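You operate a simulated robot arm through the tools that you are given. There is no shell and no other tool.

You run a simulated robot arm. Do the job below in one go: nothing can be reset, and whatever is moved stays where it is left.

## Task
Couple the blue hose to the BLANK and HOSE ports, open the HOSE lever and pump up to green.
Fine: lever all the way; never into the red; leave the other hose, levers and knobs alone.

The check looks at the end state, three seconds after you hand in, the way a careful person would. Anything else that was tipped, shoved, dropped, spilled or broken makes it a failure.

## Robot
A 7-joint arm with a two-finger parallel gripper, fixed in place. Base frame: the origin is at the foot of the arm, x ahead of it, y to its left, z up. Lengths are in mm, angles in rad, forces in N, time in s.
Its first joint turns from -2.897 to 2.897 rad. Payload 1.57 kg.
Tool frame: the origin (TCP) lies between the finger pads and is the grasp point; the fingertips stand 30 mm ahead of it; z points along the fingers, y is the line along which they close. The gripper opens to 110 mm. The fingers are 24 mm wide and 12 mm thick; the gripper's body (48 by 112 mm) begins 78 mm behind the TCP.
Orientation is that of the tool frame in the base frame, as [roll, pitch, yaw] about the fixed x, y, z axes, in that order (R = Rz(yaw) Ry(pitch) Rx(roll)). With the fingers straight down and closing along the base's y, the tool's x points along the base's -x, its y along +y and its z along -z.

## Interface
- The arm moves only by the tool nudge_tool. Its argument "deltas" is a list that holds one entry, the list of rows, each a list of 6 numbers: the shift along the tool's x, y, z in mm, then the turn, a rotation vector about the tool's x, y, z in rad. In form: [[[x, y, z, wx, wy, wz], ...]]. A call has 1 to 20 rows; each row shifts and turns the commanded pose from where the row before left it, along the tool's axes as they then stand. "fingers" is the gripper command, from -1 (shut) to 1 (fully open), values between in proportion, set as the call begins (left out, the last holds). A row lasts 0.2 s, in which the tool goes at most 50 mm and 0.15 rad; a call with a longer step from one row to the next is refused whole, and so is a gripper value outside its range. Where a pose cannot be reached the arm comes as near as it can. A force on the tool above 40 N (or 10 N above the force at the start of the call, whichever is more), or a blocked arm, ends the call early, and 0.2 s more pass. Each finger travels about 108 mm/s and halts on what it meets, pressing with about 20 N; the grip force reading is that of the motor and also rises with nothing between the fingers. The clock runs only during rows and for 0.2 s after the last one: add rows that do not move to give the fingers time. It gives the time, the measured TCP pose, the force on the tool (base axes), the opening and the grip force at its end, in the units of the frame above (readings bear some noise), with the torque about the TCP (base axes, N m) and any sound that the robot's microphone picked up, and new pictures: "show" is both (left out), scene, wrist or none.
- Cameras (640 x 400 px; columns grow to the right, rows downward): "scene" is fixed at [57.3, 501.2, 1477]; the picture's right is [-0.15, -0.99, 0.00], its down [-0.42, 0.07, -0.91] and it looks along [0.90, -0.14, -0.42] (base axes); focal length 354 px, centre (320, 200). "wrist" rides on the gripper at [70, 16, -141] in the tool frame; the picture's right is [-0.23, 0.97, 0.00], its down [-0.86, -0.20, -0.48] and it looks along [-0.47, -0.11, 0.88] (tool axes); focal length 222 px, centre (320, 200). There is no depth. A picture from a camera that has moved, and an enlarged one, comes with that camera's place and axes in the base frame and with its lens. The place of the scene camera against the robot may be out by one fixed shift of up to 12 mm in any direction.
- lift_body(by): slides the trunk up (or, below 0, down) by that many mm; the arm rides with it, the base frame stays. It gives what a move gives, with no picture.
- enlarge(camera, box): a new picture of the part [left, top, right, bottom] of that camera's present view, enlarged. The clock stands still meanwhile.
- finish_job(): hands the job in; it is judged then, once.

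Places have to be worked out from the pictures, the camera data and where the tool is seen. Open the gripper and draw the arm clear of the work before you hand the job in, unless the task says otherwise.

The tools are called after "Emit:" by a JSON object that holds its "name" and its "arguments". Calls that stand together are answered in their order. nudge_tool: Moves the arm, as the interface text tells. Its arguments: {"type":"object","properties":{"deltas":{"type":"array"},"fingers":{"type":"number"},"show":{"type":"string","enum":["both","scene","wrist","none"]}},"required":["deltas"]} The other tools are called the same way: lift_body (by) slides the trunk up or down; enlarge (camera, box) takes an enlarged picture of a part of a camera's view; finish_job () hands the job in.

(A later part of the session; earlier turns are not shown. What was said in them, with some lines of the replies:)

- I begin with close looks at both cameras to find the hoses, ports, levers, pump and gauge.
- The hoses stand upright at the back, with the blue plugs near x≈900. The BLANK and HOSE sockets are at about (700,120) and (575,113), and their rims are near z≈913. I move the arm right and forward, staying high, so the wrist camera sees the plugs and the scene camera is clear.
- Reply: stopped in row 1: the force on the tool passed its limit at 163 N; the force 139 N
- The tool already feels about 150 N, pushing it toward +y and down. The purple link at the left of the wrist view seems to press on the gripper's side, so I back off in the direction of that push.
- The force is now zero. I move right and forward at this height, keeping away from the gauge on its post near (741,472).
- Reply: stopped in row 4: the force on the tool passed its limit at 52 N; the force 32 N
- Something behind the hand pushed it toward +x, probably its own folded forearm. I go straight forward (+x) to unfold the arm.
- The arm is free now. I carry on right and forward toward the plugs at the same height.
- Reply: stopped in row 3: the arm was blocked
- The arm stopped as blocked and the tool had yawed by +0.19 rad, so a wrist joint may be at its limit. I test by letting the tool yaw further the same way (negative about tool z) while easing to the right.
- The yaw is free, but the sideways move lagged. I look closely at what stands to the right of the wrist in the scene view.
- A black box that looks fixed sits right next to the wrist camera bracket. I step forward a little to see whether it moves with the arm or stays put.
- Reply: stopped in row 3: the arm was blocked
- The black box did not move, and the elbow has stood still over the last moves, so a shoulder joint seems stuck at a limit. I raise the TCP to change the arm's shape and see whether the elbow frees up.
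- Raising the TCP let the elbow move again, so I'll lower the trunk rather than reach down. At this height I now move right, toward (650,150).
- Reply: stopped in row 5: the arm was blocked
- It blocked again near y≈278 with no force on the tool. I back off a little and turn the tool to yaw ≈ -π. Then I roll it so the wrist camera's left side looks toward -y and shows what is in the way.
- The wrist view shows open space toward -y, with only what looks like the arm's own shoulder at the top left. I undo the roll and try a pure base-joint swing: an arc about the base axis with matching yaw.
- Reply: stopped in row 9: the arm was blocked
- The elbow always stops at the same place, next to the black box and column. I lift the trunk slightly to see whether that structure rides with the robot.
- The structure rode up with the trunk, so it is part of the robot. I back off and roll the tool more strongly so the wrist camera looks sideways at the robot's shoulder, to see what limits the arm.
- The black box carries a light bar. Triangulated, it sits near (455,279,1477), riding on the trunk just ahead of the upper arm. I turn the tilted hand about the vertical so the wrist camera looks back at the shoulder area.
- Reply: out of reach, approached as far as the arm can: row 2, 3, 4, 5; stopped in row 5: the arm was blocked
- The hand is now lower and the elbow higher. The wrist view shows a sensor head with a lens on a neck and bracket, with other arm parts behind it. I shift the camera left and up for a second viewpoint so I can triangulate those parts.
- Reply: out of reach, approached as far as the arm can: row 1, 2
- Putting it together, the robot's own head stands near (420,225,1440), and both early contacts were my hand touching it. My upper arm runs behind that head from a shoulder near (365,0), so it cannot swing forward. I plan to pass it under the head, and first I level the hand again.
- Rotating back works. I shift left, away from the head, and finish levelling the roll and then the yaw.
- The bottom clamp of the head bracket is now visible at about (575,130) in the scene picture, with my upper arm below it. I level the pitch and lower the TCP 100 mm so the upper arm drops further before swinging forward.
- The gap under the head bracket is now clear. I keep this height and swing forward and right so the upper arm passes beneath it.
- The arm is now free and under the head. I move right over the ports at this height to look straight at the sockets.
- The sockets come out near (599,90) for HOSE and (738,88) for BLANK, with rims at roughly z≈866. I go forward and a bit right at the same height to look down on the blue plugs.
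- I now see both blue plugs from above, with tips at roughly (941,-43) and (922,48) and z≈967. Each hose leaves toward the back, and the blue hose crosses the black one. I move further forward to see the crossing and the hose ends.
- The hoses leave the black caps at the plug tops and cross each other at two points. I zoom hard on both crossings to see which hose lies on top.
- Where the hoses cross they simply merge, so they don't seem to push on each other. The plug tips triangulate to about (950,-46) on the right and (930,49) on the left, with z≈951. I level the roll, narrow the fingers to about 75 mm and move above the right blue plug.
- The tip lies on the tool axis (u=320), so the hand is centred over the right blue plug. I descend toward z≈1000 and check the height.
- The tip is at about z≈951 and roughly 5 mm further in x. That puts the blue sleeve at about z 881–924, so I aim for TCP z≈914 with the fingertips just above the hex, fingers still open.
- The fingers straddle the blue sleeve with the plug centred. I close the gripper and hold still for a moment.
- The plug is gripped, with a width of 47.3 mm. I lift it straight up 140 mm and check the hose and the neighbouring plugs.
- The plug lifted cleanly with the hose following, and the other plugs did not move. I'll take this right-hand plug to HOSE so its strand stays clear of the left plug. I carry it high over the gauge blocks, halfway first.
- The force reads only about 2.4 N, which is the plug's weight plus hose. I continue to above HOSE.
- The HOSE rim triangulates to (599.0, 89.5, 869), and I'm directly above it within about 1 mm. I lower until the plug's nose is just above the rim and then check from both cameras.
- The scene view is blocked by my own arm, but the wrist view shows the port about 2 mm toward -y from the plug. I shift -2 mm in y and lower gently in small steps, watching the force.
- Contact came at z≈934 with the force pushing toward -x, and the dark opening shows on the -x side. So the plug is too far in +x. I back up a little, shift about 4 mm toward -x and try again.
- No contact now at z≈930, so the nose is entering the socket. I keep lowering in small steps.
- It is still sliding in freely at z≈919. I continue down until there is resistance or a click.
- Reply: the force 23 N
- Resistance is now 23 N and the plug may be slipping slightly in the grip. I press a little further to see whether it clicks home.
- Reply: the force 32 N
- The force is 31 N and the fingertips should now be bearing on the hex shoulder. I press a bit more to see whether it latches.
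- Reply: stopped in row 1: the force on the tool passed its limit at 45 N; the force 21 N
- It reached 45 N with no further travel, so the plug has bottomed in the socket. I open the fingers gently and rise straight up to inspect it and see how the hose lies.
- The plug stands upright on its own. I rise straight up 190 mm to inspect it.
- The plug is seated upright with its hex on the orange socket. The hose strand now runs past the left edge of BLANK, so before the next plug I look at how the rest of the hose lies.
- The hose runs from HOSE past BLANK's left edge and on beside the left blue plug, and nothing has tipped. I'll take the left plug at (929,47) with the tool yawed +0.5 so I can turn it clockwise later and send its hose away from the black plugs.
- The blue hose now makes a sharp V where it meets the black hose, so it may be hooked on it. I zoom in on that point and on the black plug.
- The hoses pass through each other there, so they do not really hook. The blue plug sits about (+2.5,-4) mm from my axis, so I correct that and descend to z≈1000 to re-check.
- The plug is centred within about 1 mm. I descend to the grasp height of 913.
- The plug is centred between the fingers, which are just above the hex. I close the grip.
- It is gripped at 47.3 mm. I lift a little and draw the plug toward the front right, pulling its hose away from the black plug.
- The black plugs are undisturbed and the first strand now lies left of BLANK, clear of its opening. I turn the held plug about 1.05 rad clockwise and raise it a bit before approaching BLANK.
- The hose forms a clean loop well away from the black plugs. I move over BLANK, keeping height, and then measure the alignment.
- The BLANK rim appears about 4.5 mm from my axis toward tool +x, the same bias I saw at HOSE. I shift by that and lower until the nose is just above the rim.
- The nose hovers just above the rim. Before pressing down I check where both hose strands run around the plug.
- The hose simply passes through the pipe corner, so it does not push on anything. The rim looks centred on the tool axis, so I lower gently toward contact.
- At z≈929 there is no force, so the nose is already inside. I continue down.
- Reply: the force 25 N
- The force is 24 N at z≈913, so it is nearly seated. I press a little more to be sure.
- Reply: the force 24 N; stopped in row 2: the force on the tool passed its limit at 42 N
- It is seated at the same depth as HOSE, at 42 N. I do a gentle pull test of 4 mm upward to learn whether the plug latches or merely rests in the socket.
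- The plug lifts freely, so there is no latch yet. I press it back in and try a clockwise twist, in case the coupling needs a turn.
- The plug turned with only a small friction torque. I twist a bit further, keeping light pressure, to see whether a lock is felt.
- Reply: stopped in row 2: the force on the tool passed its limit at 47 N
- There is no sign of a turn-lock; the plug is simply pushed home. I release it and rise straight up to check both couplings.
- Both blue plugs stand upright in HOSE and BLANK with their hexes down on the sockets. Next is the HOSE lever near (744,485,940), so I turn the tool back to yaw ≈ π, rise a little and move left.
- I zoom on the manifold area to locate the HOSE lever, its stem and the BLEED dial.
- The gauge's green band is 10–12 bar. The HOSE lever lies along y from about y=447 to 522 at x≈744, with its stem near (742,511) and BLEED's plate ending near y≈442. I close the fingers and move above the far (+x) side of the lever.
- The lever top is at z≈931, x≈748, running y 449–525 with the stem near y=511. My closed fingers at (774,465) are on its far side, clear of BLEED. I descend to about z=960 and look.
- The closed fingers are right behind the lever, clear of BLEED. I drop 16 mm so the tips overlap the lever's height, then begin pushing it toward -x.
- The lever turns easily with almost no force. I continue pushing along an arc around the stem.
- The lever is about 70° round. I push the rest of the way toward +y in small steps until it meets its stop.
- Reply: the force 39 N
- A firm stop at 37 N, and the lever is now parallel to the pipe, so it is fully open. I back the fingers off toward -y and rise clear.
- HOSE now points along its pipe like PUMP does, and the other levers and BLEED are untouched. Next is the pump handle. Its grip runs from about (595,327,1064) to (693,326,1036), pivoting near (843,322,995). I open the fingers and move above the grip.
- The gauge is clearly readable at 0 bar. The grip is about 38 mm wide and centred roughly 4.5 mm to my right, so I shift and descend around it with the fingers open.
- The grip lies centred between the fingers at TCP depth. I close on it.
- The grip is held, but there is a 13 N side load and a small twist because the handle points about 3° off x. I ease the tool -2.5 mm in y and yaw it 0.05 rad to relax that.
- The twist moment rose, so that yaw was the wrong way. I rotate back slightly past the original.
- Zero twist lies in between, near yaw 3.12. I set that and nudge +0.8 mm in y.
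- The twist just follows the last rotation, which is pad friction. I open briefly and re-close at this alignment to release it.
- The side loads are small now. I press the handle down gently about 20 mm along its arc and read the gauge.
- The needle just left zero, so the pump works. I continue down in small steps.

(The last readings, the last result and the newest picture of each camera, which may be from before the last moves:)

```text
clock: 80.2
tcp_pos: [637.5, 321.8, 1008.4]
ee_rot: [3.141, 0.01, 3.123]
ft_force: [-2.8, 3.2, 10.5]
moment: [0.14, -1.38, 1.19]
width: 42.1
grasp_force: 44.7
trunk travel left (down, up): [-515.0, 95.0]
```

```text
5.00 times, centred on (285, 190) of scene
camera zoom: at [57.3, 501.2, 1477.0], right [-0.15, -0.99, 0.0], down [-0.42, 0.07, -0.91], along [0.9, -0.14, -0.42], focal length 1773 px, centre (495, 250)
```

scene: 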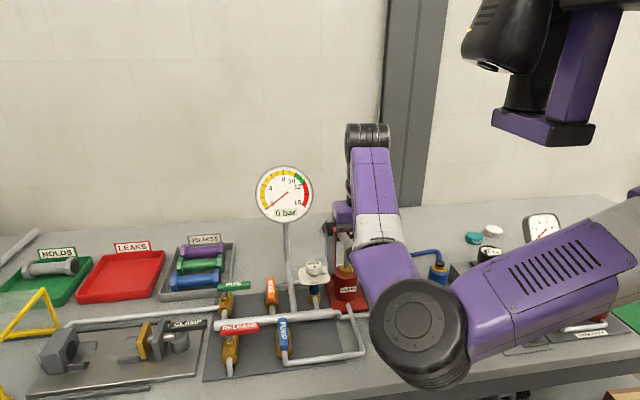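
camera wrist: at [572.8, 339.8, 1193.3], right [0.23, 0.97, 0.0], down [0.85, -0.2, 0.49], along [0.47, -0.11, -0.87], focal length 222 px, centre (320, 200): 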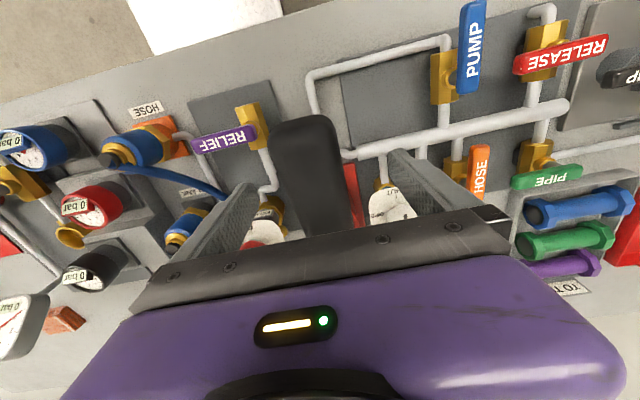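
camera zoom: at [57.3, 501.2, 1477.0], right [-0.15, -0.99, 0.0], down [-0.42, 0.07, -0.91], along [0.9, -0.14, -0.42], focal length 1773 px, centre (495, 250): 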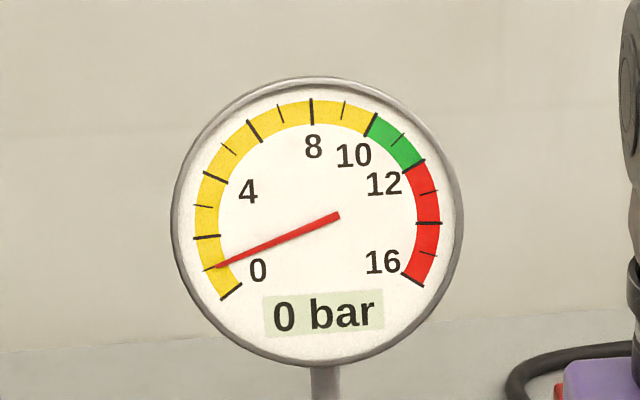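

The needle is at about 1 bar after 44 mm of travel. I continue the down-stroke.

Emit:
{"name": "nudge_tool", "arguments": {"deltas": [[[0.3, 0, 6, 0, 0, 0], [0.1, 0, 6, 0, 0, 0], [0, 0, 6, 0, 0, 0], [-0.2, 0, 6, 0, 0, 0]]], "show": "none"}}

Emit:
{"name": "enlarge", "arguments": {"camera": "scene", "box": [240, 150, 330, 230]}}

Emit:
{"name": "enlarge", "arguments": {"camera": "scene", "box": [290, 220, 450, 340]}}

```text
clock: 81.2
tcp_pos: [636.8, 322.4, 982.8]
ee_rot: [3.14, 0.011, 3.122]
ft_force: [5.3, 8.2, 11.8]
moment: [0.09, -1.34, 1.23]
width: 42.1
grasp_force: 45.5
trunk travel left (down, up): [-515.0, 95.0]
```

```text
5.00 times, centred on (285, 190) of scene
camera zoom: at [57.3, 501.2, 1477.0], right [-0.15, -0.99, 0.0], down [-0.42, 0.07, -0.91], along [0.9, -0.14, -0.42], focal length 1773 px, centre (495, 250)
```

zoom: 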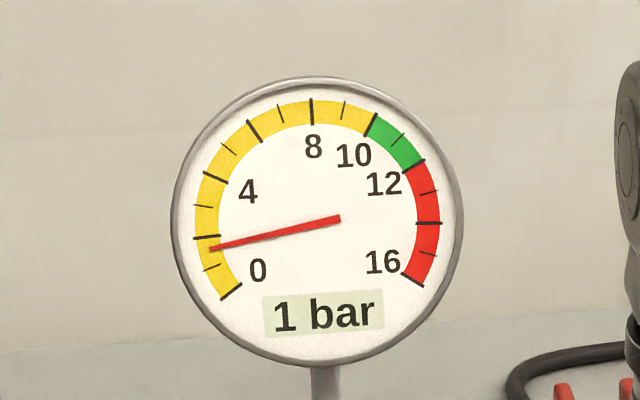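

```text
3.33 times, centred on (370, 280) of scene
camera zoom: at [57.3, 501.2, 1477.0], right [-0.15, -0.99, 0.0], down [-0.42, 0.07, -0.91], along [0.9, -0.14, -0.42], focal length 1182 px, centre (153, -67)
```

zoom: 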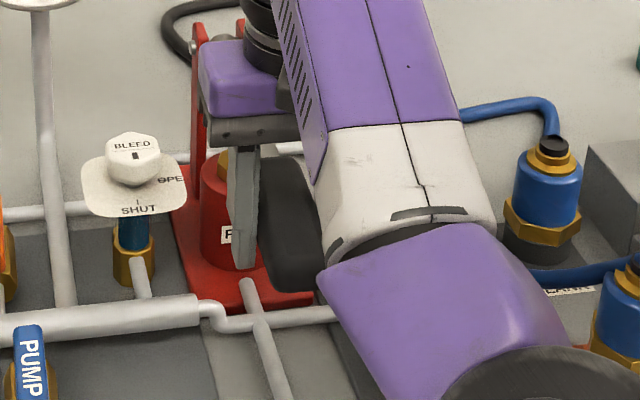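

It now reads about 1.6 bar, roughly 0.5 bar per 24 mm. I continue down toward the bottom of the stroke.

Emit:
{"name": "nudge_tool", "arguments": {"deltas": [[[-0.4, 0, 6, 0, 0, 0], [-0.6, 0, 6, 0, 0, 0], [-0.8, 0, 6, 0, 0, 0], [-1, 0, 6, 0, 0, 0]]], "show": "none"}}

Emit:
{"name": "enlarge", "arguments": {"camera": "scene", "box": [240, 150, 330, 230]}}

Emit:
{"name": "enlarge", "arguments": {"camera": "scene", "box": [290, 220, 450, 340]}}

```text
clock: 82.2
tcp_pos: [639.1, 321.4, 962.3]
ee_rot: [3.14, 0.009, 3.122]
ft_force: [-5.2, 3.1, 34.5]
moment: [-0.16, 0.0, 1.11]
width: 42.3
grasp_force: 45.2
trunk travel left (down, up): [-515.0, 95.0]
```

```text
5.00 times, centred on (285, 190) of scene
camera zoom: at [57.3, 501.2, 1477.0], right [-0.15, -0.99, 0.0], down [-0.42, 0.07, -0.91], along [0.9, -0.14, -0.42], focal length 1773 px, centre (495, 250)
```

zoom: 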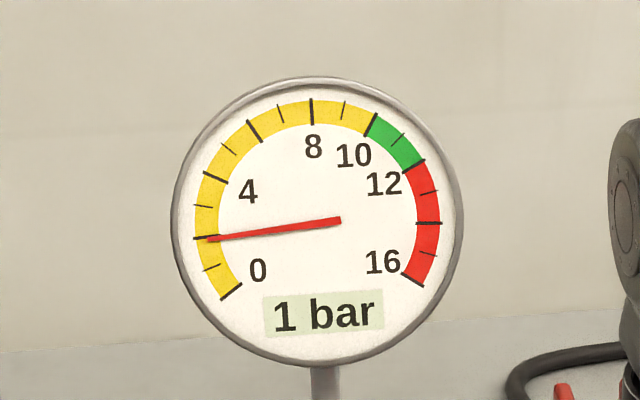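

```text
3.33 times, centred on (370, 280) of scene
camera zoom: at [57.3, 501.2, 1477.0], right [-0.15, -0.99, 0.0], down [-0.42, 0.07, -0.91], along [0.9, -0.14, -0.42], focal length 1182 px, centre (153, -67)
```

zoom: 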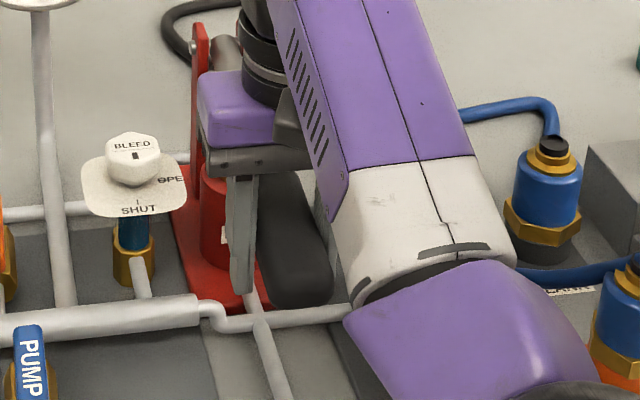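

The bottom of the stroke is at z≈962, with 34 N against the stop and about 1.9 bar after one full stroke. I bring the handle back up along its arc and check that the pressure holds.

Emit:
{"name": "nudge_tool", "arguments": {"deltas": [[[2.2, 0, -15, 0, 0, 0], [0.1, 0, -15, 0, 0, 0], [-0.3, 0, -15, 0, 0, 0], [-1.5, 0, -15, 0, 0, 0], [-2.6, 0, -15, 0, 0, 0], [-3.4, 0, -14, 0, 0, 0]]], "show": "none"}}

Emit:
{"name": "enlarge", "arguments": {"camera": "scene", "box": [240, 150, 330, 230]}}

Emit:
{"name": "enlarge", "arguments": {"camera": "wrist", "box": [220, 80, 420, 230]}}

```text
clock: 83.6
tcp_pos: [643.9, 321.8, 1046.5]
ee_rot: [-3.137, 0.005, 3.122]
ft_force: [-5.8, 8.2, -33.9]
moment: [0.53, 0.05, 1.14]
width: 42.5
grasp_force: 44.5
trunk travel left (down, up): [-515.0, 95.0]
```

```text
5.00 times, centred on (285, 190) of scene
camera zoom: at [57.3, 501.2, 1477.0], right [-0.15, -0.99, 0.0], down [-0.42, 0.07, -0.91], along [0.9, -0.14, -0.42], focal length 1773 px, centre (495, 250)
```

zoom: 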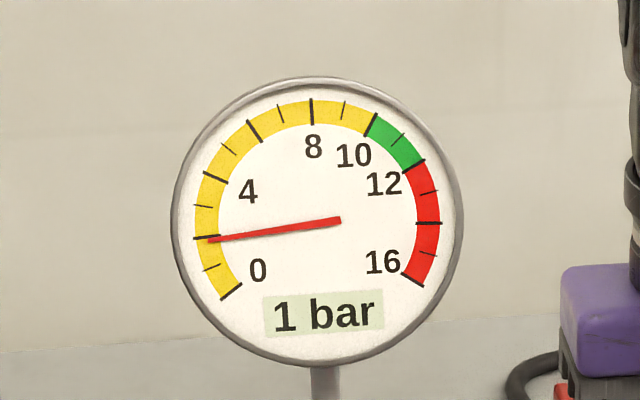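

```text
2.67 times, centred on (320, 155) of wrist
camera zoom: at [574.1, 339.7, 1187.8], right [0.25, 0.97, 0.0], down [0.85, -0.21, 0.48], along [0.47, -0.12, -0.88], focal length 592 px, centre (320, 320)
```

zoom: 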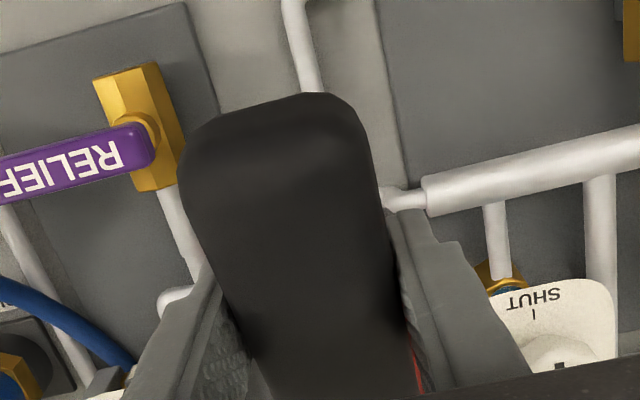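

The pressure holds at about 1.9 bar and the top stop is at z≈1046. I make the next full stroke, down and back up, and read the gauge again.

Emit:
{"name": "nudge_tool", "arguments": {"deltas": [[[2.5, 0, 9, 0, 0, 0], [2, 0, 11, 0, 0, 0], [1.3, 0, 11, 0, 0, 0], [0.8, 0, 11, 0, 0, 0], [0.2, 0, 11, 0, 0, 0], [-0.4, 0, 11, 0, 0, 0], [-1, 0, 11, 0, 0, 0], [-1.5, 0, 9, 0, 0, 0]]], "show": "none"}}

Emit:
{"name": "enlarge", "arguments": {"camera": "scene", "box": [240, 150, 330, 230]}}

```text
clock: 85.4
tcp_pos: [639.6, 322.9, 964.6]
ee_rot: [-3.142, 0.008, 3.123]
ft_force: [-7.9, 5.4, 10.4]
moment: [-0.09, -1.37, 1.22]
width: 42.1
grasp_force: 44.8
trunk travel left (down, up): [-515.0, 95.0]
```

```text
5.00 times, centred on (285, 190) of scene
camera zoom: at [57.3, 501.2, 1477.0], right [-0.15, -0.99, 0.0], down [-0.42, 0.07, -0.91], along [0.9, -0.14, -0.42], focal length 1773 px, centre (495, 250)
```

zoom: 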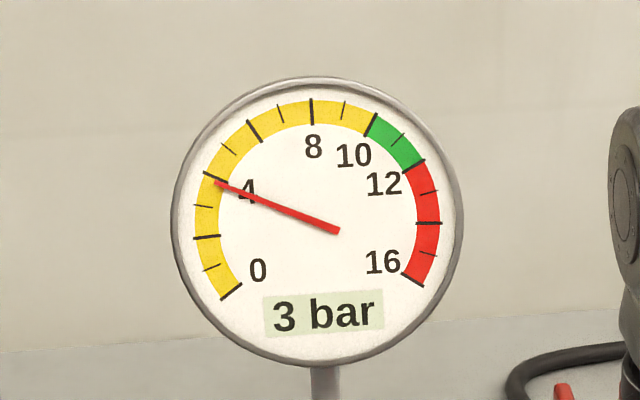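

The gauge is at about 3.8 bar, so each stroke adds roughly 1.9. I raise the handle and make the third stroke.

Emit:
{"name": "nudge_tool", "arguments": {"deltas": [[[1.5, 0, -9, 0, 0, 0], [1, 0, -11, 0, 0, 0], [0.4, 0, -11, 0, 0, 0], [-0.2, 0, -11, 0, 0, 0], [-0.8, 0, -11, 0, 0, 0], [-1.3, 0, -11, 0, 0, 0], [-2, 0, -11, 0, 0, 0], [-2, 0, -7, 0, 0, 0], [2, 0, 7, 0, 0, 0], [2, 0, 11, 0, 0, 0], [1.3, 0, 11, 0, 0, 0], [0.8, 0, 11, 0, 0, 0], [0.2, 0, 11, 0, 0, 0], [-0.4, 0, 11, 0, 0, 0], [-1, 0, 11, 0, 0, 0], [-1.5, 0, 9, 0, 0, 0]]], "show": "none"}}

Emit:
{"name": "enlarge", "arguments": {"camera": "scene", "box": [240, 150, 330, 230]}}

```text
clock: 88.8
tcp_pos: [640.4, 322.1, 966.4]
ee_rot: [-3.141, 0.009, 3.123]
ft_force: [-7.5, 6.1, 9.6]
moment: [-0.09, -1.31, 1.2]
width: 41.9
grasp_force: 45.3
trunk travel left (down, up): [-515.0, 95.0]
```

```text
5.00 times, centred on (285, 190) of scene
camera zoom: at [57.3, 501.2, 1477.0], right [-0.15, -0.99, 0.0], down [-0.42, 0.07, -0.91], along [0.9, -0.14, -0.42], focal length 1773 px, centre (495, 250)
```

zoom: 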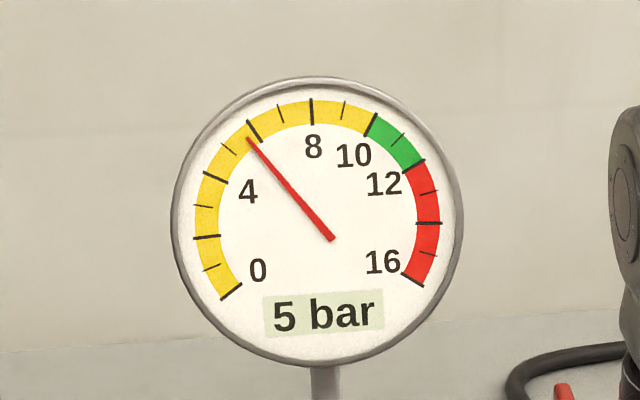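

Now about 5.6 bar. I make the fourth stroke the same way.

Emit:
{"name": "nudge_tool", "arguments": {"deltas": [[[1.5, 0, -9, 0, 0, 0], [1, 0, -11, 0, 0, 0], [0.4, 0, -11, 0, 0, 0], [-0.2, 0, -11, 0, 0, 0], [-0.8, 0, -11, 0, 0, 0], [-1.3, 0, -11, 0, 0, 0], [-2, 0, -11, 0, 0, 0], [-2, 0, -7, 0, 0, 0], [2, 0, 7, 0, 0, 0], [2, 0, 11, 0, 0, 0], [1.3, 0, 11, 0, 0, 0], [0.8, 0, 11, 0, 0, 0], [0.2, 0, 11, 0, 0, 0], [-0.4, 0, 11, 0, 0, 0], [-1, 0, 11, 0, 0, 0], [-1.5, 0, 9, 0, 0, 0]]], "show": "none"}}

Emit:
{"name": "enlarge", "arguments": {"camera": "scene", "box": [240, 150, 330, 230]}}

Emit:
{"name": "enlarge", "arguments": {"camera": "scene", "box": [290, 220, 530, 380]}}

```text
clock: 92.2
tcp_pos: [640.3, 323.1, 964.9]
ee_rot: [3.141, 0.009, 3.121]
ft_force: [-7.4, 4.7, 9.2]
moment: [-0.06, -1.38, 1.22]
width: 42.3
grasp_force: 45.6
trunk travel left (down, up): [-515.0, 95.0]
```

```text
5.00 times, centred on (285, 190) of scene
camera zoom: at [57.3, 501.2, 1477.0], right [-0.15, -0.99, 0.0], down [-0.42, 0.07, -0.91], along [0.9, -0.14, -0.42], focal length 1773 px, centre (495, 250)
```

zoom: 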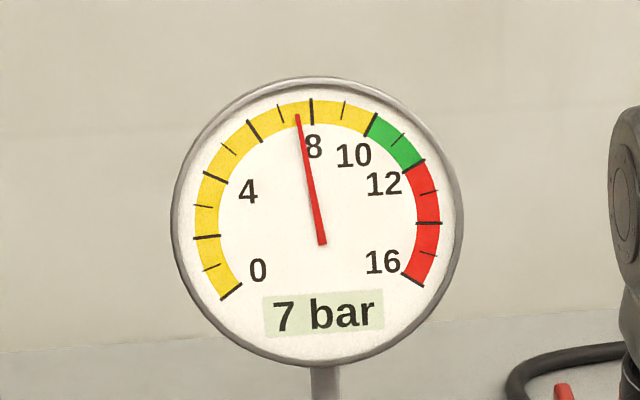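

```text
2.50 times, centred on (410, 300) of scene
camera zoom: at [57.3, 501.2, 1477.0], right [-0.15, -0.99, 0.0], down [-0.42, 0.07, -0.91], along [0.9, -0.14, -0.42], focal length 886 px, centre (95, -50)
```

zoom: 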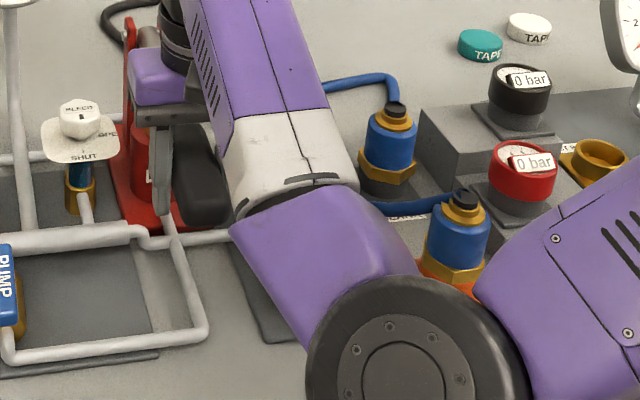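

About 7.5 bar, with both plugs still seated. I make the fifth stroke, which should reach about 9.4.

Emit:
{"name": "nudge_tool", "arguments": {"deltas": [[[1.5, 0, -9, 0, 0, 0], [1, 0, -11, 0, 0, 0], [0.4, 0, -11, 0, 0, 0], [-0.2, 0, -11, 0, 0, 0], [-0.8, 0, -11, 0, 0, 0], [-1.3, 0, -11, 0, 0, 0], [-2, 0, -11, 0, 0, 0], [-2, 0, -7, 0, 0, 0], [2, 0, 7, 0, 0, 0], [2, 0, 11, 0, 0, 0], [1.3, 0, 11, 0, 0, 0], [0.8, 0, 11, 0, 0, 0], [0.2, 0, 11, 0, 0, 0], [-0.4, 0, 11, 0, 0, 0], [-1, 0, 11, 0, 0, 0], [-1.5, 0, 9, 0, 0, 0]]], "show": "none"}}

Emit:
{"name": "enlarge", "arguments": {"camera": "scene", "box": [240, 150, 330, 230]}}

```text
clock: 95.6
tcp_pos: [639.9, 321.9, 964.9]
ee_rot: [3.141, 0.01, 3.123]
ft_force: [-8.9, 8.4, 9.4]
moment: [-0.06, -1.38, 1.14]
width: 42.2
grasp_force: 45.9
trunk travel left (down, up): [-515.0, 95.0]
```

```text
5.00 times, centred on (285, 190) of scene
camera zoom: at [57.3, 501.2, 1477.0], right [-0.15, -0.99, 0.0], down [-0.42, 0.07, -0.91], along [0.9, -0.14, -0.42], focal length 1773 px, centre (495, 250)
```

zoom: 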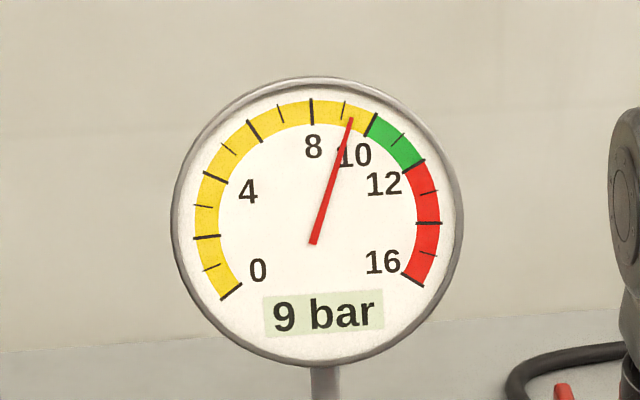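

About 9.3 bar. I raise the handle and make only about 70% of the next down-stroke, then check.

Emit:
{"name": "nudge_tool", "arguments": {"deltas": [[[1.5, 0, -9, 0, 0, 0], [1, 0, -11, 0, 0, 0], [0.4, 0, -11, 0, 0, 0], [-0.2, 0, -11, 0, 0, 0], [-0.8, 0, -11, 0, 0, 0], [-1.3, 0, -11, 0, 0, 0], [-2, 0, -11, 0, 0, 0], [-2, 0, -7, 0, 0, 0], [2, 0, 7, 0, 0, 0], [2, 0, 11, 0, 0, 0], [1.3, 0, 11, 0, 0, 0], [0.8, 0, 11, 0, 0, 0], [0.2, 0, 11, 0, 0, 0], [-0.2, 0, 6, 0, 0, 0]]], "show": "none"}}

Emit:
{"name": "enlarge", "arguments": {"camera": "scene", "box": [240, 150, 330, 230]}}

```text
clock: 98.6
tcp_pos: [637.8, 322.9, 991.2]
ee_rot: [-3.141, 0.009, 3.123]
ft_force: [-4.8, 7.2, 11.2]
moment: [0.1, -1.41, 1.15]
width: 42.0
grasp_force: 44.4
trunk travel left (down, up): [-515.0, 95.0]
```

```text
5.00 times, centred on (285, 190) of scene
camera zoom: at [57.3, 501.2, 1477.0], right [-0.15, -0.99, 0.0], down [-0.42, 0.07, -0.91], along [0.9, -0.14, -0.42], focal length 1773 px, centre (495, 250)
```

zoom: 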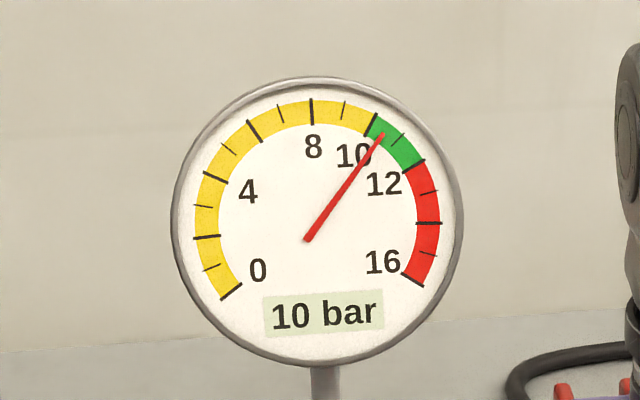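

The needle is in green at about 10.5 bar. I add about 16 mm more to sit nearer the middle of the band.

Emit:
{"name": "nudge_tool", "arguments": {"deltas": [[[-0.4, 0, 8, 0, 0, 0], [-0.8, 0, 8, 0, 0, 0]]], "show": "none"}}

Emit:
{"name": "enlarge", "arguments": {"camera": "scene", "box": [240, 150, 330, 230]}}

```text
clock: 99.2
tcp_pos: [639.5, 322.2, 975.2]
ee_rot: [3.141, 0.009, 3.125]
ft_force: [-5.8, 9.4, 10.1]
moment: [0.06, -1.41, 1.23]
width: 41.8
grasp_force: 44.8
trunk travel left (down, up): [-515.0, 95.0]
```

```text
5.00 times, centred on (285, 190) of scene
camera zoom: at [57.3, 501.2, 1477.0], right [-0.15, -0.99, 0.0], down [-0.42, 0.07, -0.91], along [0.9, -0.14, -0.42], focal length 1773 px, centre (495, 250)
```

zoom: 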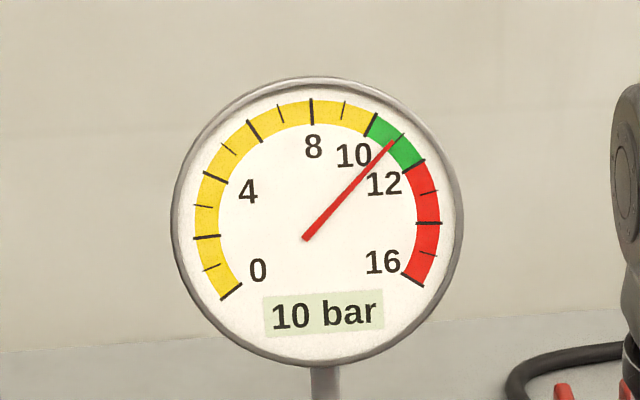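

Now about 10.9 bar, mid-green. I leave the handle near the bottom of its stroke, where even a full drop would add only about 0.3 bar. I open the fingers moderately and check that it stays put.

Emit:
{"name": "nudge_tool", "arguments": {"deltas": [[[0, 0, 0, 0, 0, 0], [0, 0, 0, 0, 0, 0], [0, 0, 0, 0, 0, 0]]], "fingers": 0.364, "show": "wrist"}}

Emit:
{"name": "enlarge", "arguments": {"camera": "scene", "box": [240, 150, 330, 230]}}

Emit:
{"name": "enlarge", "arguments": {"camera": "scene", "box": [290, 220, 450, 340]}}

```text
clock: 100.0
tcp_pos: [640.7, 321.2, 973.4]
ee_rot: [-3.141, 0.008, 3.121]
ft_force: [0.6, -0.7, 1.4]
moment: [0.07, 0.09, 0.05]
width: 75.1
grasp_force: 0.0
trunk travel left (down, up): [-515.0, 95.0]
camera wrist: at [569.3, 338.6, 1115.6], right [0.25, 0.97, 0.0], down [0.85, -0.22, 0.49], along [0.47, -0.12, -0.87], focal length 222 px, centre (320, 200)
```

wrist: 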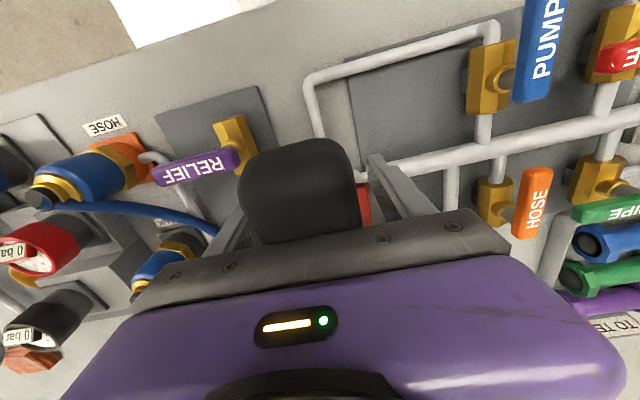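

```text
5.00 times, centred on (285, 190) of scene
camera zoom: at [57.3, 501.2, 1477.0], right [-0.15, -0.99, 0.0], down [-0.42, 0.07, -0.91], along [0.9, -0.14, -0.42], focal length 1773 px, centre (495, 250)
```

zoom: 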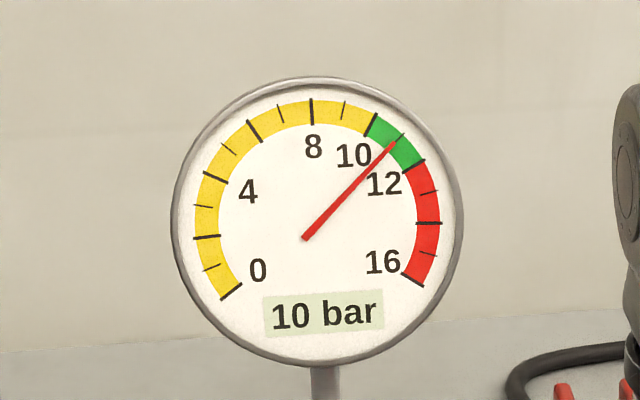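

```text
3.33 times, centred on (370, 280) of scene
camera zoom: at [57.3, 501.2, 1477.0], right [-0.15, -0.99, 0.0], down [-0.42, 0.07, -0.91], along [0.9, -0.14, -0.42], focal length 1182 px, centre (153, -67)
```

zoom: 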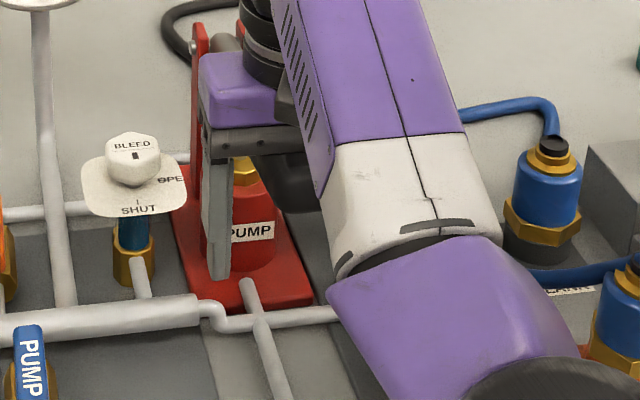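

The gauge holds at about 10.9 bar. The handle is spring-returned and now rests up under the palm. I rise straight up so it can return to its top stop and then come clear.

Emit:
{"name": "nudge_tool", "arguments": {"deltas": [[[0, 0, -15, 0, 0, 0], [0, 0, -20, 0, 0, 0], [0, 0, -25, 0, 0, 0], [0, 0, -30, 0, 0, 0], [0, 0, -35, 0, 0, 0], [0, 0, -35, 0, 0, 0]]], "show": "both"}}

Emit:
{"name": "enlarge", "arguments": {"camera": "scene", "box": [240, 150, 330, 230]}}

Emit:
{"name": "enlarge", "arguments": {"camera": "wrist", "box": [100, 30, 560, 240]}}

```text
clock: 101.4
tcp_pos: [638.8, 322.1, 1133.9]
ee_rot: [3.14, 0.01, 3.123]
ft_force: [0.3, -0.1, -0.6]
moment: [0.03, 0.02, 0.0]
width: 75.0
grasp_force: 0.0
trunk travel left (down, up): [-515.0, 95.0]
camera wrist: at [567.5, 339.2, 1275.6], right [0.25, 0.97, 0.0], down [0.85, -0.22, 0.49], along [0.47, -0.12, -0.87], focal length 222 px, centre (320, 200)
```

scene: 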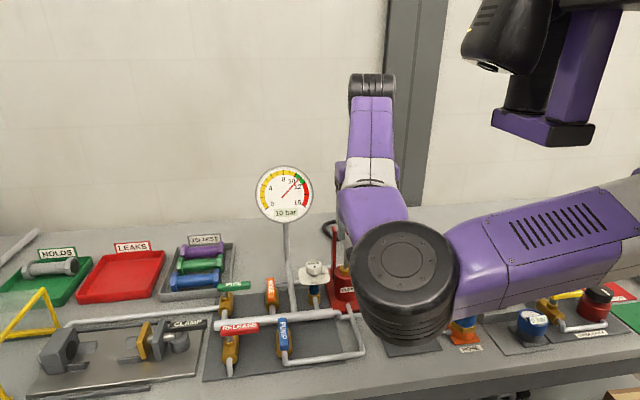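
wrist: 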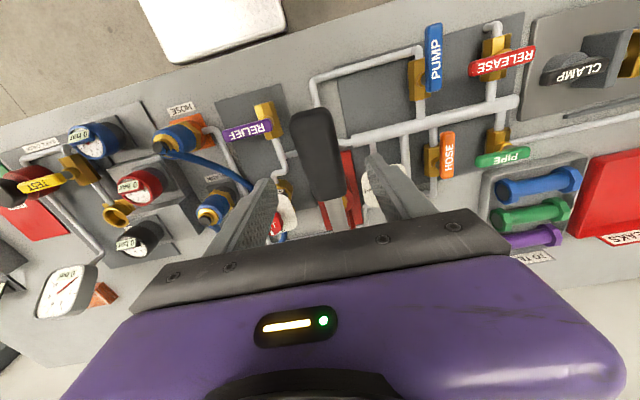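

```text
5.00 times, centred on (285, 190) of scene
camera zoom: at [57.3, 501.2, 1477.0], right [-0.15, -0.99, 0.0], down [-0.42, 0.07, -0.91], along [0.9, -0.14, -0.42], focal length 1773 px, centre (495, 250)
```

zoom: 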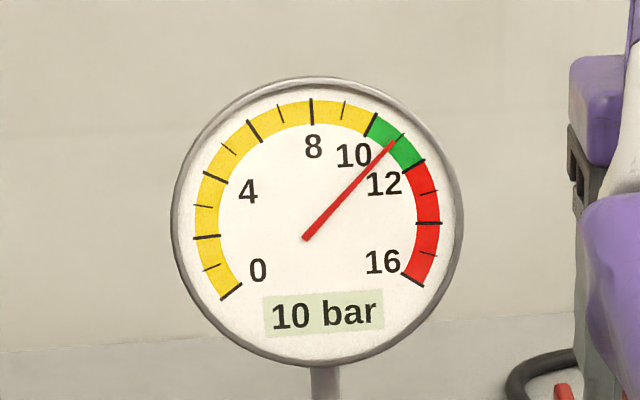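

```text
1.39 times, centred on (330, 135) of wrist
camera zoom: at [567.5, 339.2, 1275.6], right [0.25, 0.97, 0.0], down [0.85, -0.22, 0.49], along [0.47, -0.12, -0.87], focal length 309 px, centre (306, 290)
```

zoom: 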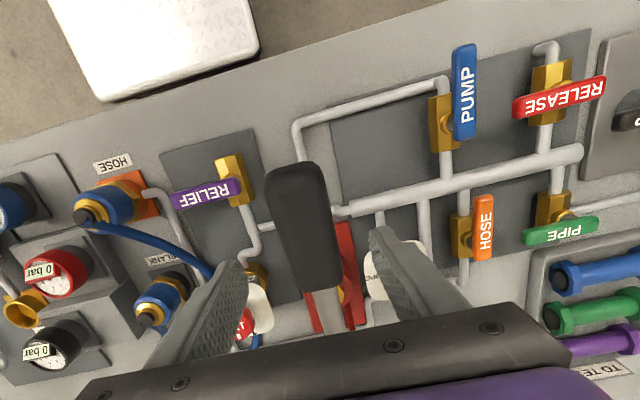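

The handle is back at its top stop and the gauge reads about 10.9 bar. I withdraw the arm up and back, clear of the work.

Emit:
{"name": "nudge_tool", "arguments": {"deltas": [[[0, 0, -35, 0, 0, 0], [0, 0, -35, 0, 0, 0], [25, 10, 0, 0, 0, 0], [25, 10, 0, 0, 0, 0], [25, 10, 0, 0, 0, 0], [20, 10, 0, 0, 0, 0], [0, 0, 0, 0, 0, 0]]], "fingers": 1, "show": "both"}}

Emit:
{"name": "enlarge", "arguments": {"camera": "scene", "box": [240, 150, 330, 230]}}

Emit:
{"name": "enlarge", "arguments": {"camera": "wrist", "box": [60, 80, 460, 240]}}

Emit:
{"name": "enlarge", "arguments": {"camera": "scene", "box": [190, 230, 390, 390]}}

```text
clock: 103.0
tcp_pos: [543.5, 364.6, 1202.9]
ee_rot: [-3.14, 0.009, 3.124]
ft_force: [1.2, 0.0, 0.3]
moment: [-0.03, 0.0, 0.02]
width: 110.3
grasp_force: 0.1
trunk travel left (down, up): [-515.0, 95.0]
camera wrist: at [473.2, 381.6, 1344.5], right [0.25, 0.97, 0.0], down [0.85, -0.22, 0.49], along [0.47, -0.12, -0.87], focal length 222 px, centre (320, 200)
```

scene: 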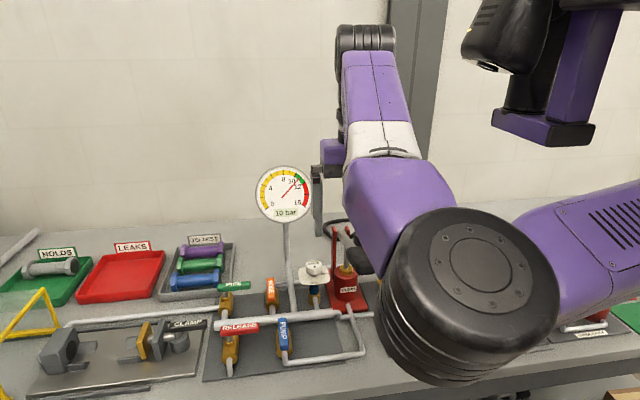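
wrist: 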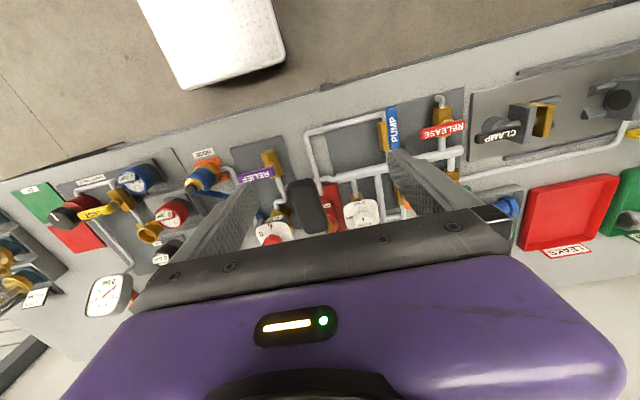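

```text
5.00 times, centred on (285, 190) of scene
camera zoom: at [57.3, 501.2, 1477.0], right [-0.15, -0.99, 0.0], down [-0.42, 0.07, -0.91], along [0.9, -0.14, -0.42], focal length 1773 px, centre (495, 250)
```

zoom: 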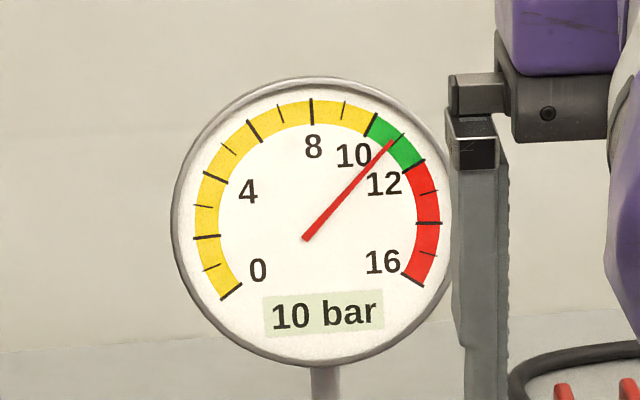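

```text
1.60 times, centred on (260, 160) of wrist
camera zoom: at [473.2, 381.6, 1344.5], right [0.25, 0.97, 0.0], down [0.85, -0.22, 0.49], along [0.47, -0.12, -0.87], focal length 355 px, centre (416, 264)
```

zoom: 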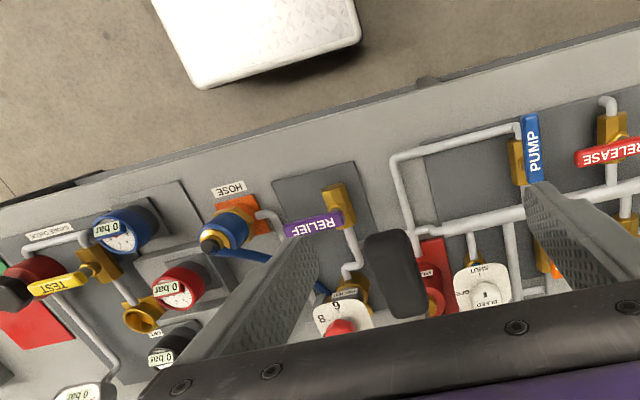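

```text
2.50 times, centred on (290, 310) of scene
camera zoom: at [57.3, 501.2, 1477.0], right [-0.15, -0.99, 0.0], down [-0.42, 0.07, -0.91], along [0.9, -0.14, -0.42], focal length 886 px, centre (395, -75)
```

zoom: 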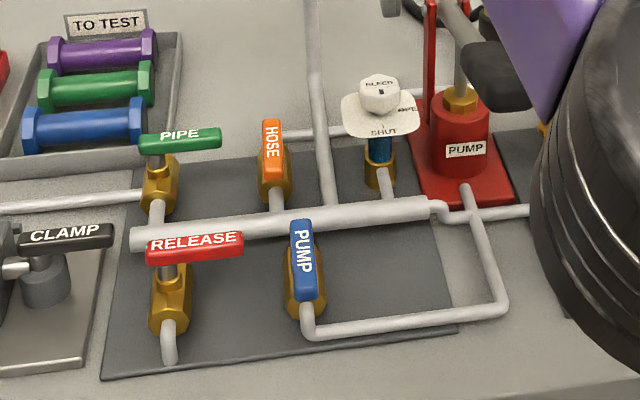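

The gauge is steady at about 10.9 bar and the levers and knobs are as they should be. I shift the hand a little, staying high, so the scene camera can see the plugs and the black hose for a final check.

Emit:
{"name": "nudge_tool", "arguments": {"deltas": [[[-20, -27, -5, 0, 0, 0], [-20, -27, -5, 0, 0, 0], [-20, -27, 0, 0, 0, 0], [-20, -27, 0, 0, 0, 0], [-17, -27, 0, 0, 0, 0], [0, 0, 0, 0, 0, 0]]], "show": "both"}}

Emit:
{"name": "enlarge", "arguments": {"camera": "scene", "box": [310, 200, 510, 360]}}

Emit:
{"name": "enlarge", "arguments": {"camera": "scene", "box": [240, 150, 330, 230]}}

Emit:
{"name": "enlarge", "arguments": {"camera": "wrist", "box": [180, 60, 420, 240]}}

```text
clock: 104.4
tcp_pos: [637.6, 225.9, 1213.7]
ee_rot: [3.14, 0.009, 3.123]
ft_force: [0.3, 0.3, 0.7]
moment: [-0.03, -0.03, 0.01]
width: 110.0
grasp_force: 0.2
trunk travel left (down, up): [-515.0, 95.0]
camera wrist: at [566.8, 243.5, 1354.8], right [0.25, 0.97, 0.0], down [0.85, -0.22, 0.49], along [0.47, -0.12, -0.87], focal length 222 px, centre (320, 200)
```

scene: 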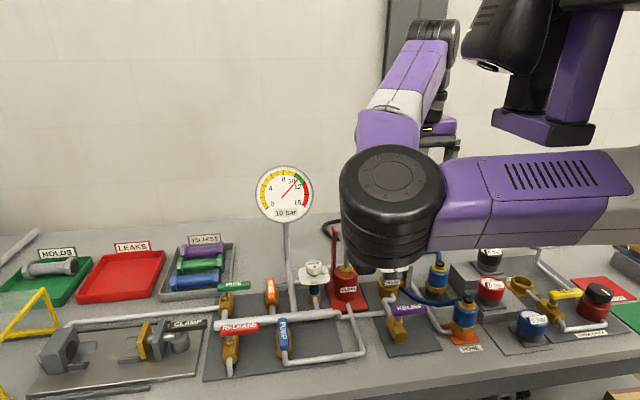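
wrist: 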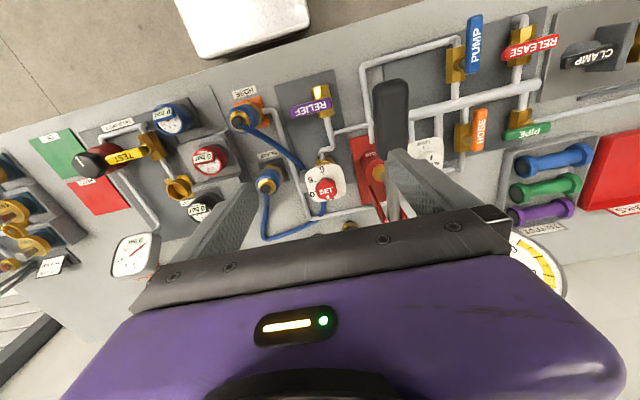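

```text
2.50 times, centred on (410, 280) of scene
camera zoom: at [57.3, 501.2, 1477.0], right [-0.15, -0.99, 0.0], down [-0.42, 0.07, -0.91], along [0.9, -0.14, -0.42], focal length 886 px, centre (95, 0)
```

zoom: 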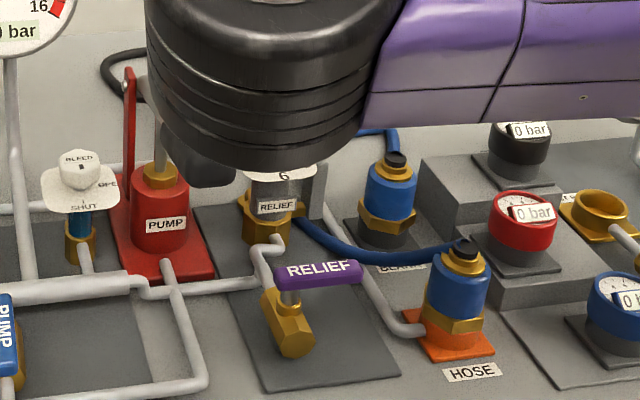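

```text
5.00 times, centred on (285, 190) of scene
camera zoom: at [57.3, 501.2, 1477.0], right [-0.15, -0.99, 0.0], down [-0.42, 0.07, -0.91], along [0.9, -0.14, -0.42], focal length 1773 px, centre (495, 250)
```

zoom: 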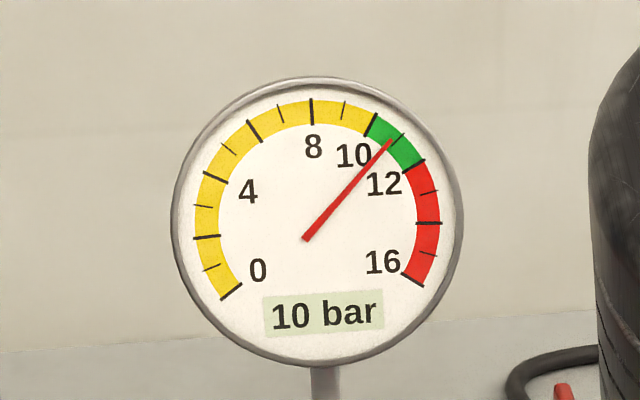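

```text
2.22 times, centred on (300, 150) of wrist
camera zoom: at [566.8, 243.5, 1354.8], right [0.25, 0.97, 0.0], down [0.85, -0.22, 0.49], along [0.47, -0.12, -0.87], focal length 494 px, centre (364, 311)
```

zoom: 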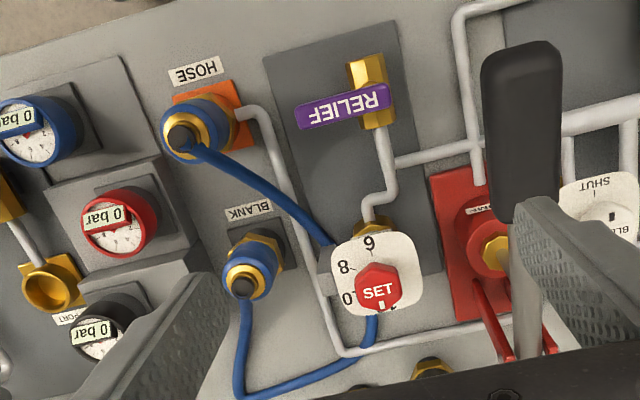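

The plugs sit upright and everything else looks untouched. The needle may have dropped slightly, so I wait two seconds without moving and zoom tightly on it to judge any leak.

Emit:
{"name": "enlarge", "arguments": {"camera": "scene", "box": [280, 166, 312, 190]}}

Emit:
{"name": "nudge_tool", "arguments": {"deltas": [[[0, 0, 0, 0, 0, 0], [0, 0, 0, 0, 0, 0], [0, 0, 0, 0, 0, 0], [0, 0, 0, 0, 0, 0], [0, 0, 0, 0, 0, 0], [0, 0, 0, 0, 0, 0], [0, 0, 0, 0, 0, 0], [0, 0, 0, 0, 0, 0], [0, 0, 0, 0, 0, 0], [0, 0, 0, 0, 0, 0]]], "show": "none"}}

Emit:
{"name": "enlarge", "arguments": {"camera": "scene", "box": [280, 166, 312, 190]}}

```text
16.00 times, centred on (296, 178) of scene
camera zoom: at [57.3, 501.2, 1477.0], right [-0.15, -0.99, 0.0], down [-0.42, 0.07, -0.91], along [0.9, -0.14, -0.42], focal length 5672 px, centre (704, 552)
```

zoom: 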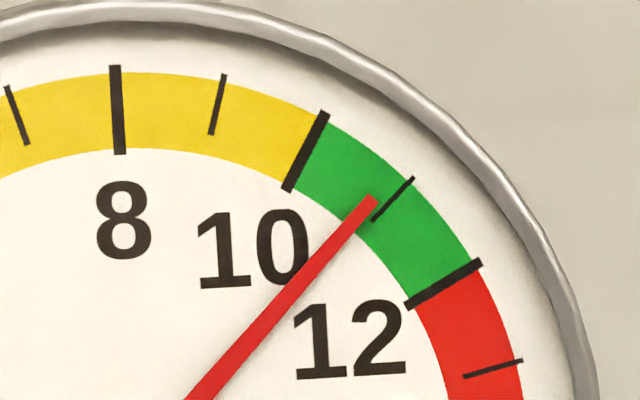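

```text
clock: 106.6
tcp_pos: [635.8, 226.9, 1214.6]
ee_rot: [3.141, 0.009, 3.123]
ft_force: [0.0, -0.8, -0.2]
moment: [0.0, 0.01, -0.01]
width: 110.0
grasp_force: 0.1
trunk travel left (down, up): [-515.0, 95.0]
```

```text
16.00 times, centred on (296, 178) of scene
camera zoom: at [57.3, 501.2, 1477.0], right [-0.15, -0.99, 0.0], down [-0.42, 0.07, -0.91], along [0.9, -0.14, -0.42], focal length 5672 px, centre (704, 552)
```

zoom: 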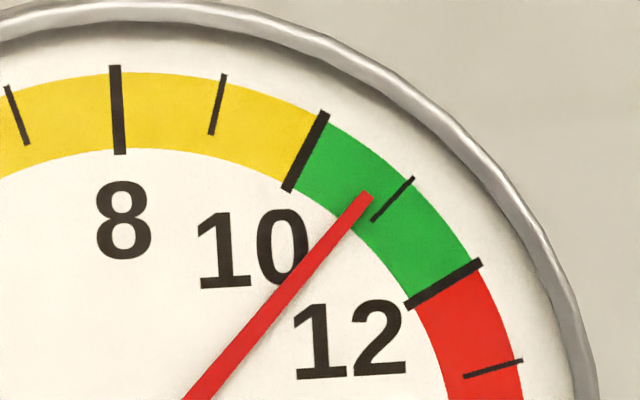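

There is a very slow drop of about 0.04 bar/s, with the reading near 10.7. I zoom closely on both couplings to make sure neither plug is sitting high or tilted.

Emit:
{"name": "enlarge", "arguments": {"camera": "scene", "box": [440, 290, 490, 350]}}

Emit:
{"name": "enlarge", "arguments": {"camera": "scene", "box": [412, 255, 462, 310]}}

```text
6.67 times, centred on (465, 320) of scene
camera zoom: at [57.3, 501.2, 1477.0], right [-0.15, -0.99, 0.0], down [-0.42, 0.07, -0.91], along [0.9, -0.14, -0.42], focal length 2364 px, centre (-647, -600)
```

zoom: 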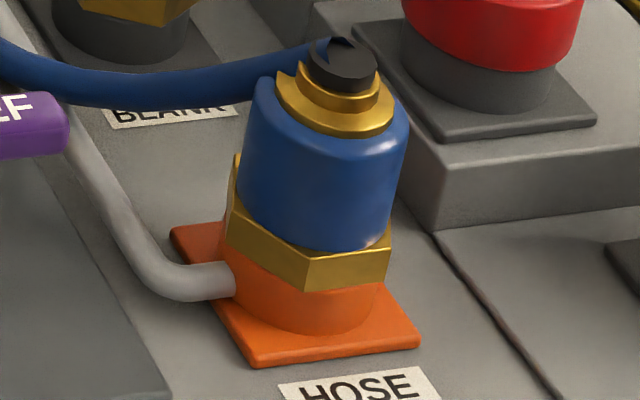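

```text
7.27 times, centred on (437, 282) of scene
camera zoom: at [57.3, 501.2, 1477.0], right [-0.15, -0.99, 0.0], down [-0.42, 0.07, -0.91], along [0.9, -0.14, -0.42], focal length 2578 px, centre (-531, -400)
```

zoom: 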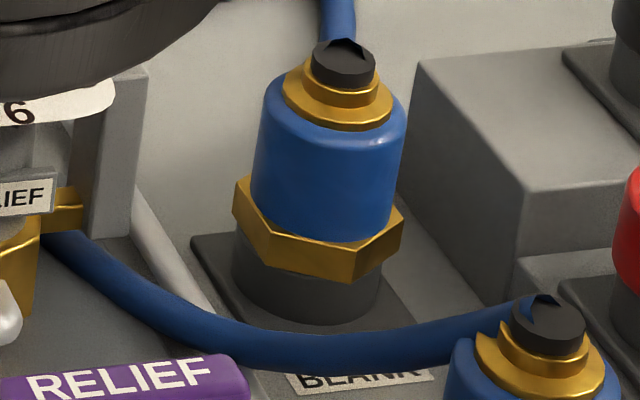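

Both plugs are fully down on their sockets. HOSE is fully open, the pressure is mid-green at about 10.6 bar, the other hose, levers and knobs are untouched, and the open gripper is well above the work. I hand in now.

Emit:
{"name": "finish_job", "arguments": {}}

```text
The job is handed in.
```

I coupled the blue hose to HOSE and BLANK, turned the HOSE lever fully open to its stop, and pumped into the green. The job is handed in.

- **Pressure:** the gauge read about 10.6–10.7 bar at hand-in, inside the green band (10–12), and it peaked near 11. It was falling slowly, by about 0.04 bar per second, so it should read about 10.5 at the check. I did not find where it is leaking.
- **Couplings:** both plugs sit upright with their hexes down on the sockets. Neither clicked or latched. A gentle pull lifted the BLANK plug freely, so I pressed it back in before releasing it.
- **Lever:** HOSE is parallel to its pipe, the same way PUMP points.
- **Everything else:** in the last pictures the PIPE, RELEASE, PUMP and RELIEF levers, the RELIEF setting and the BLEED knob had not moved. The black hose and its plugs also looked undisturbed when I last had a clear view of them. The pump handle is back at its top stop.

At the start the hand was pressing against the robot's own head with about 150 N. I backed it off and took the arm underneath. No other contact went beyond about 50 N.
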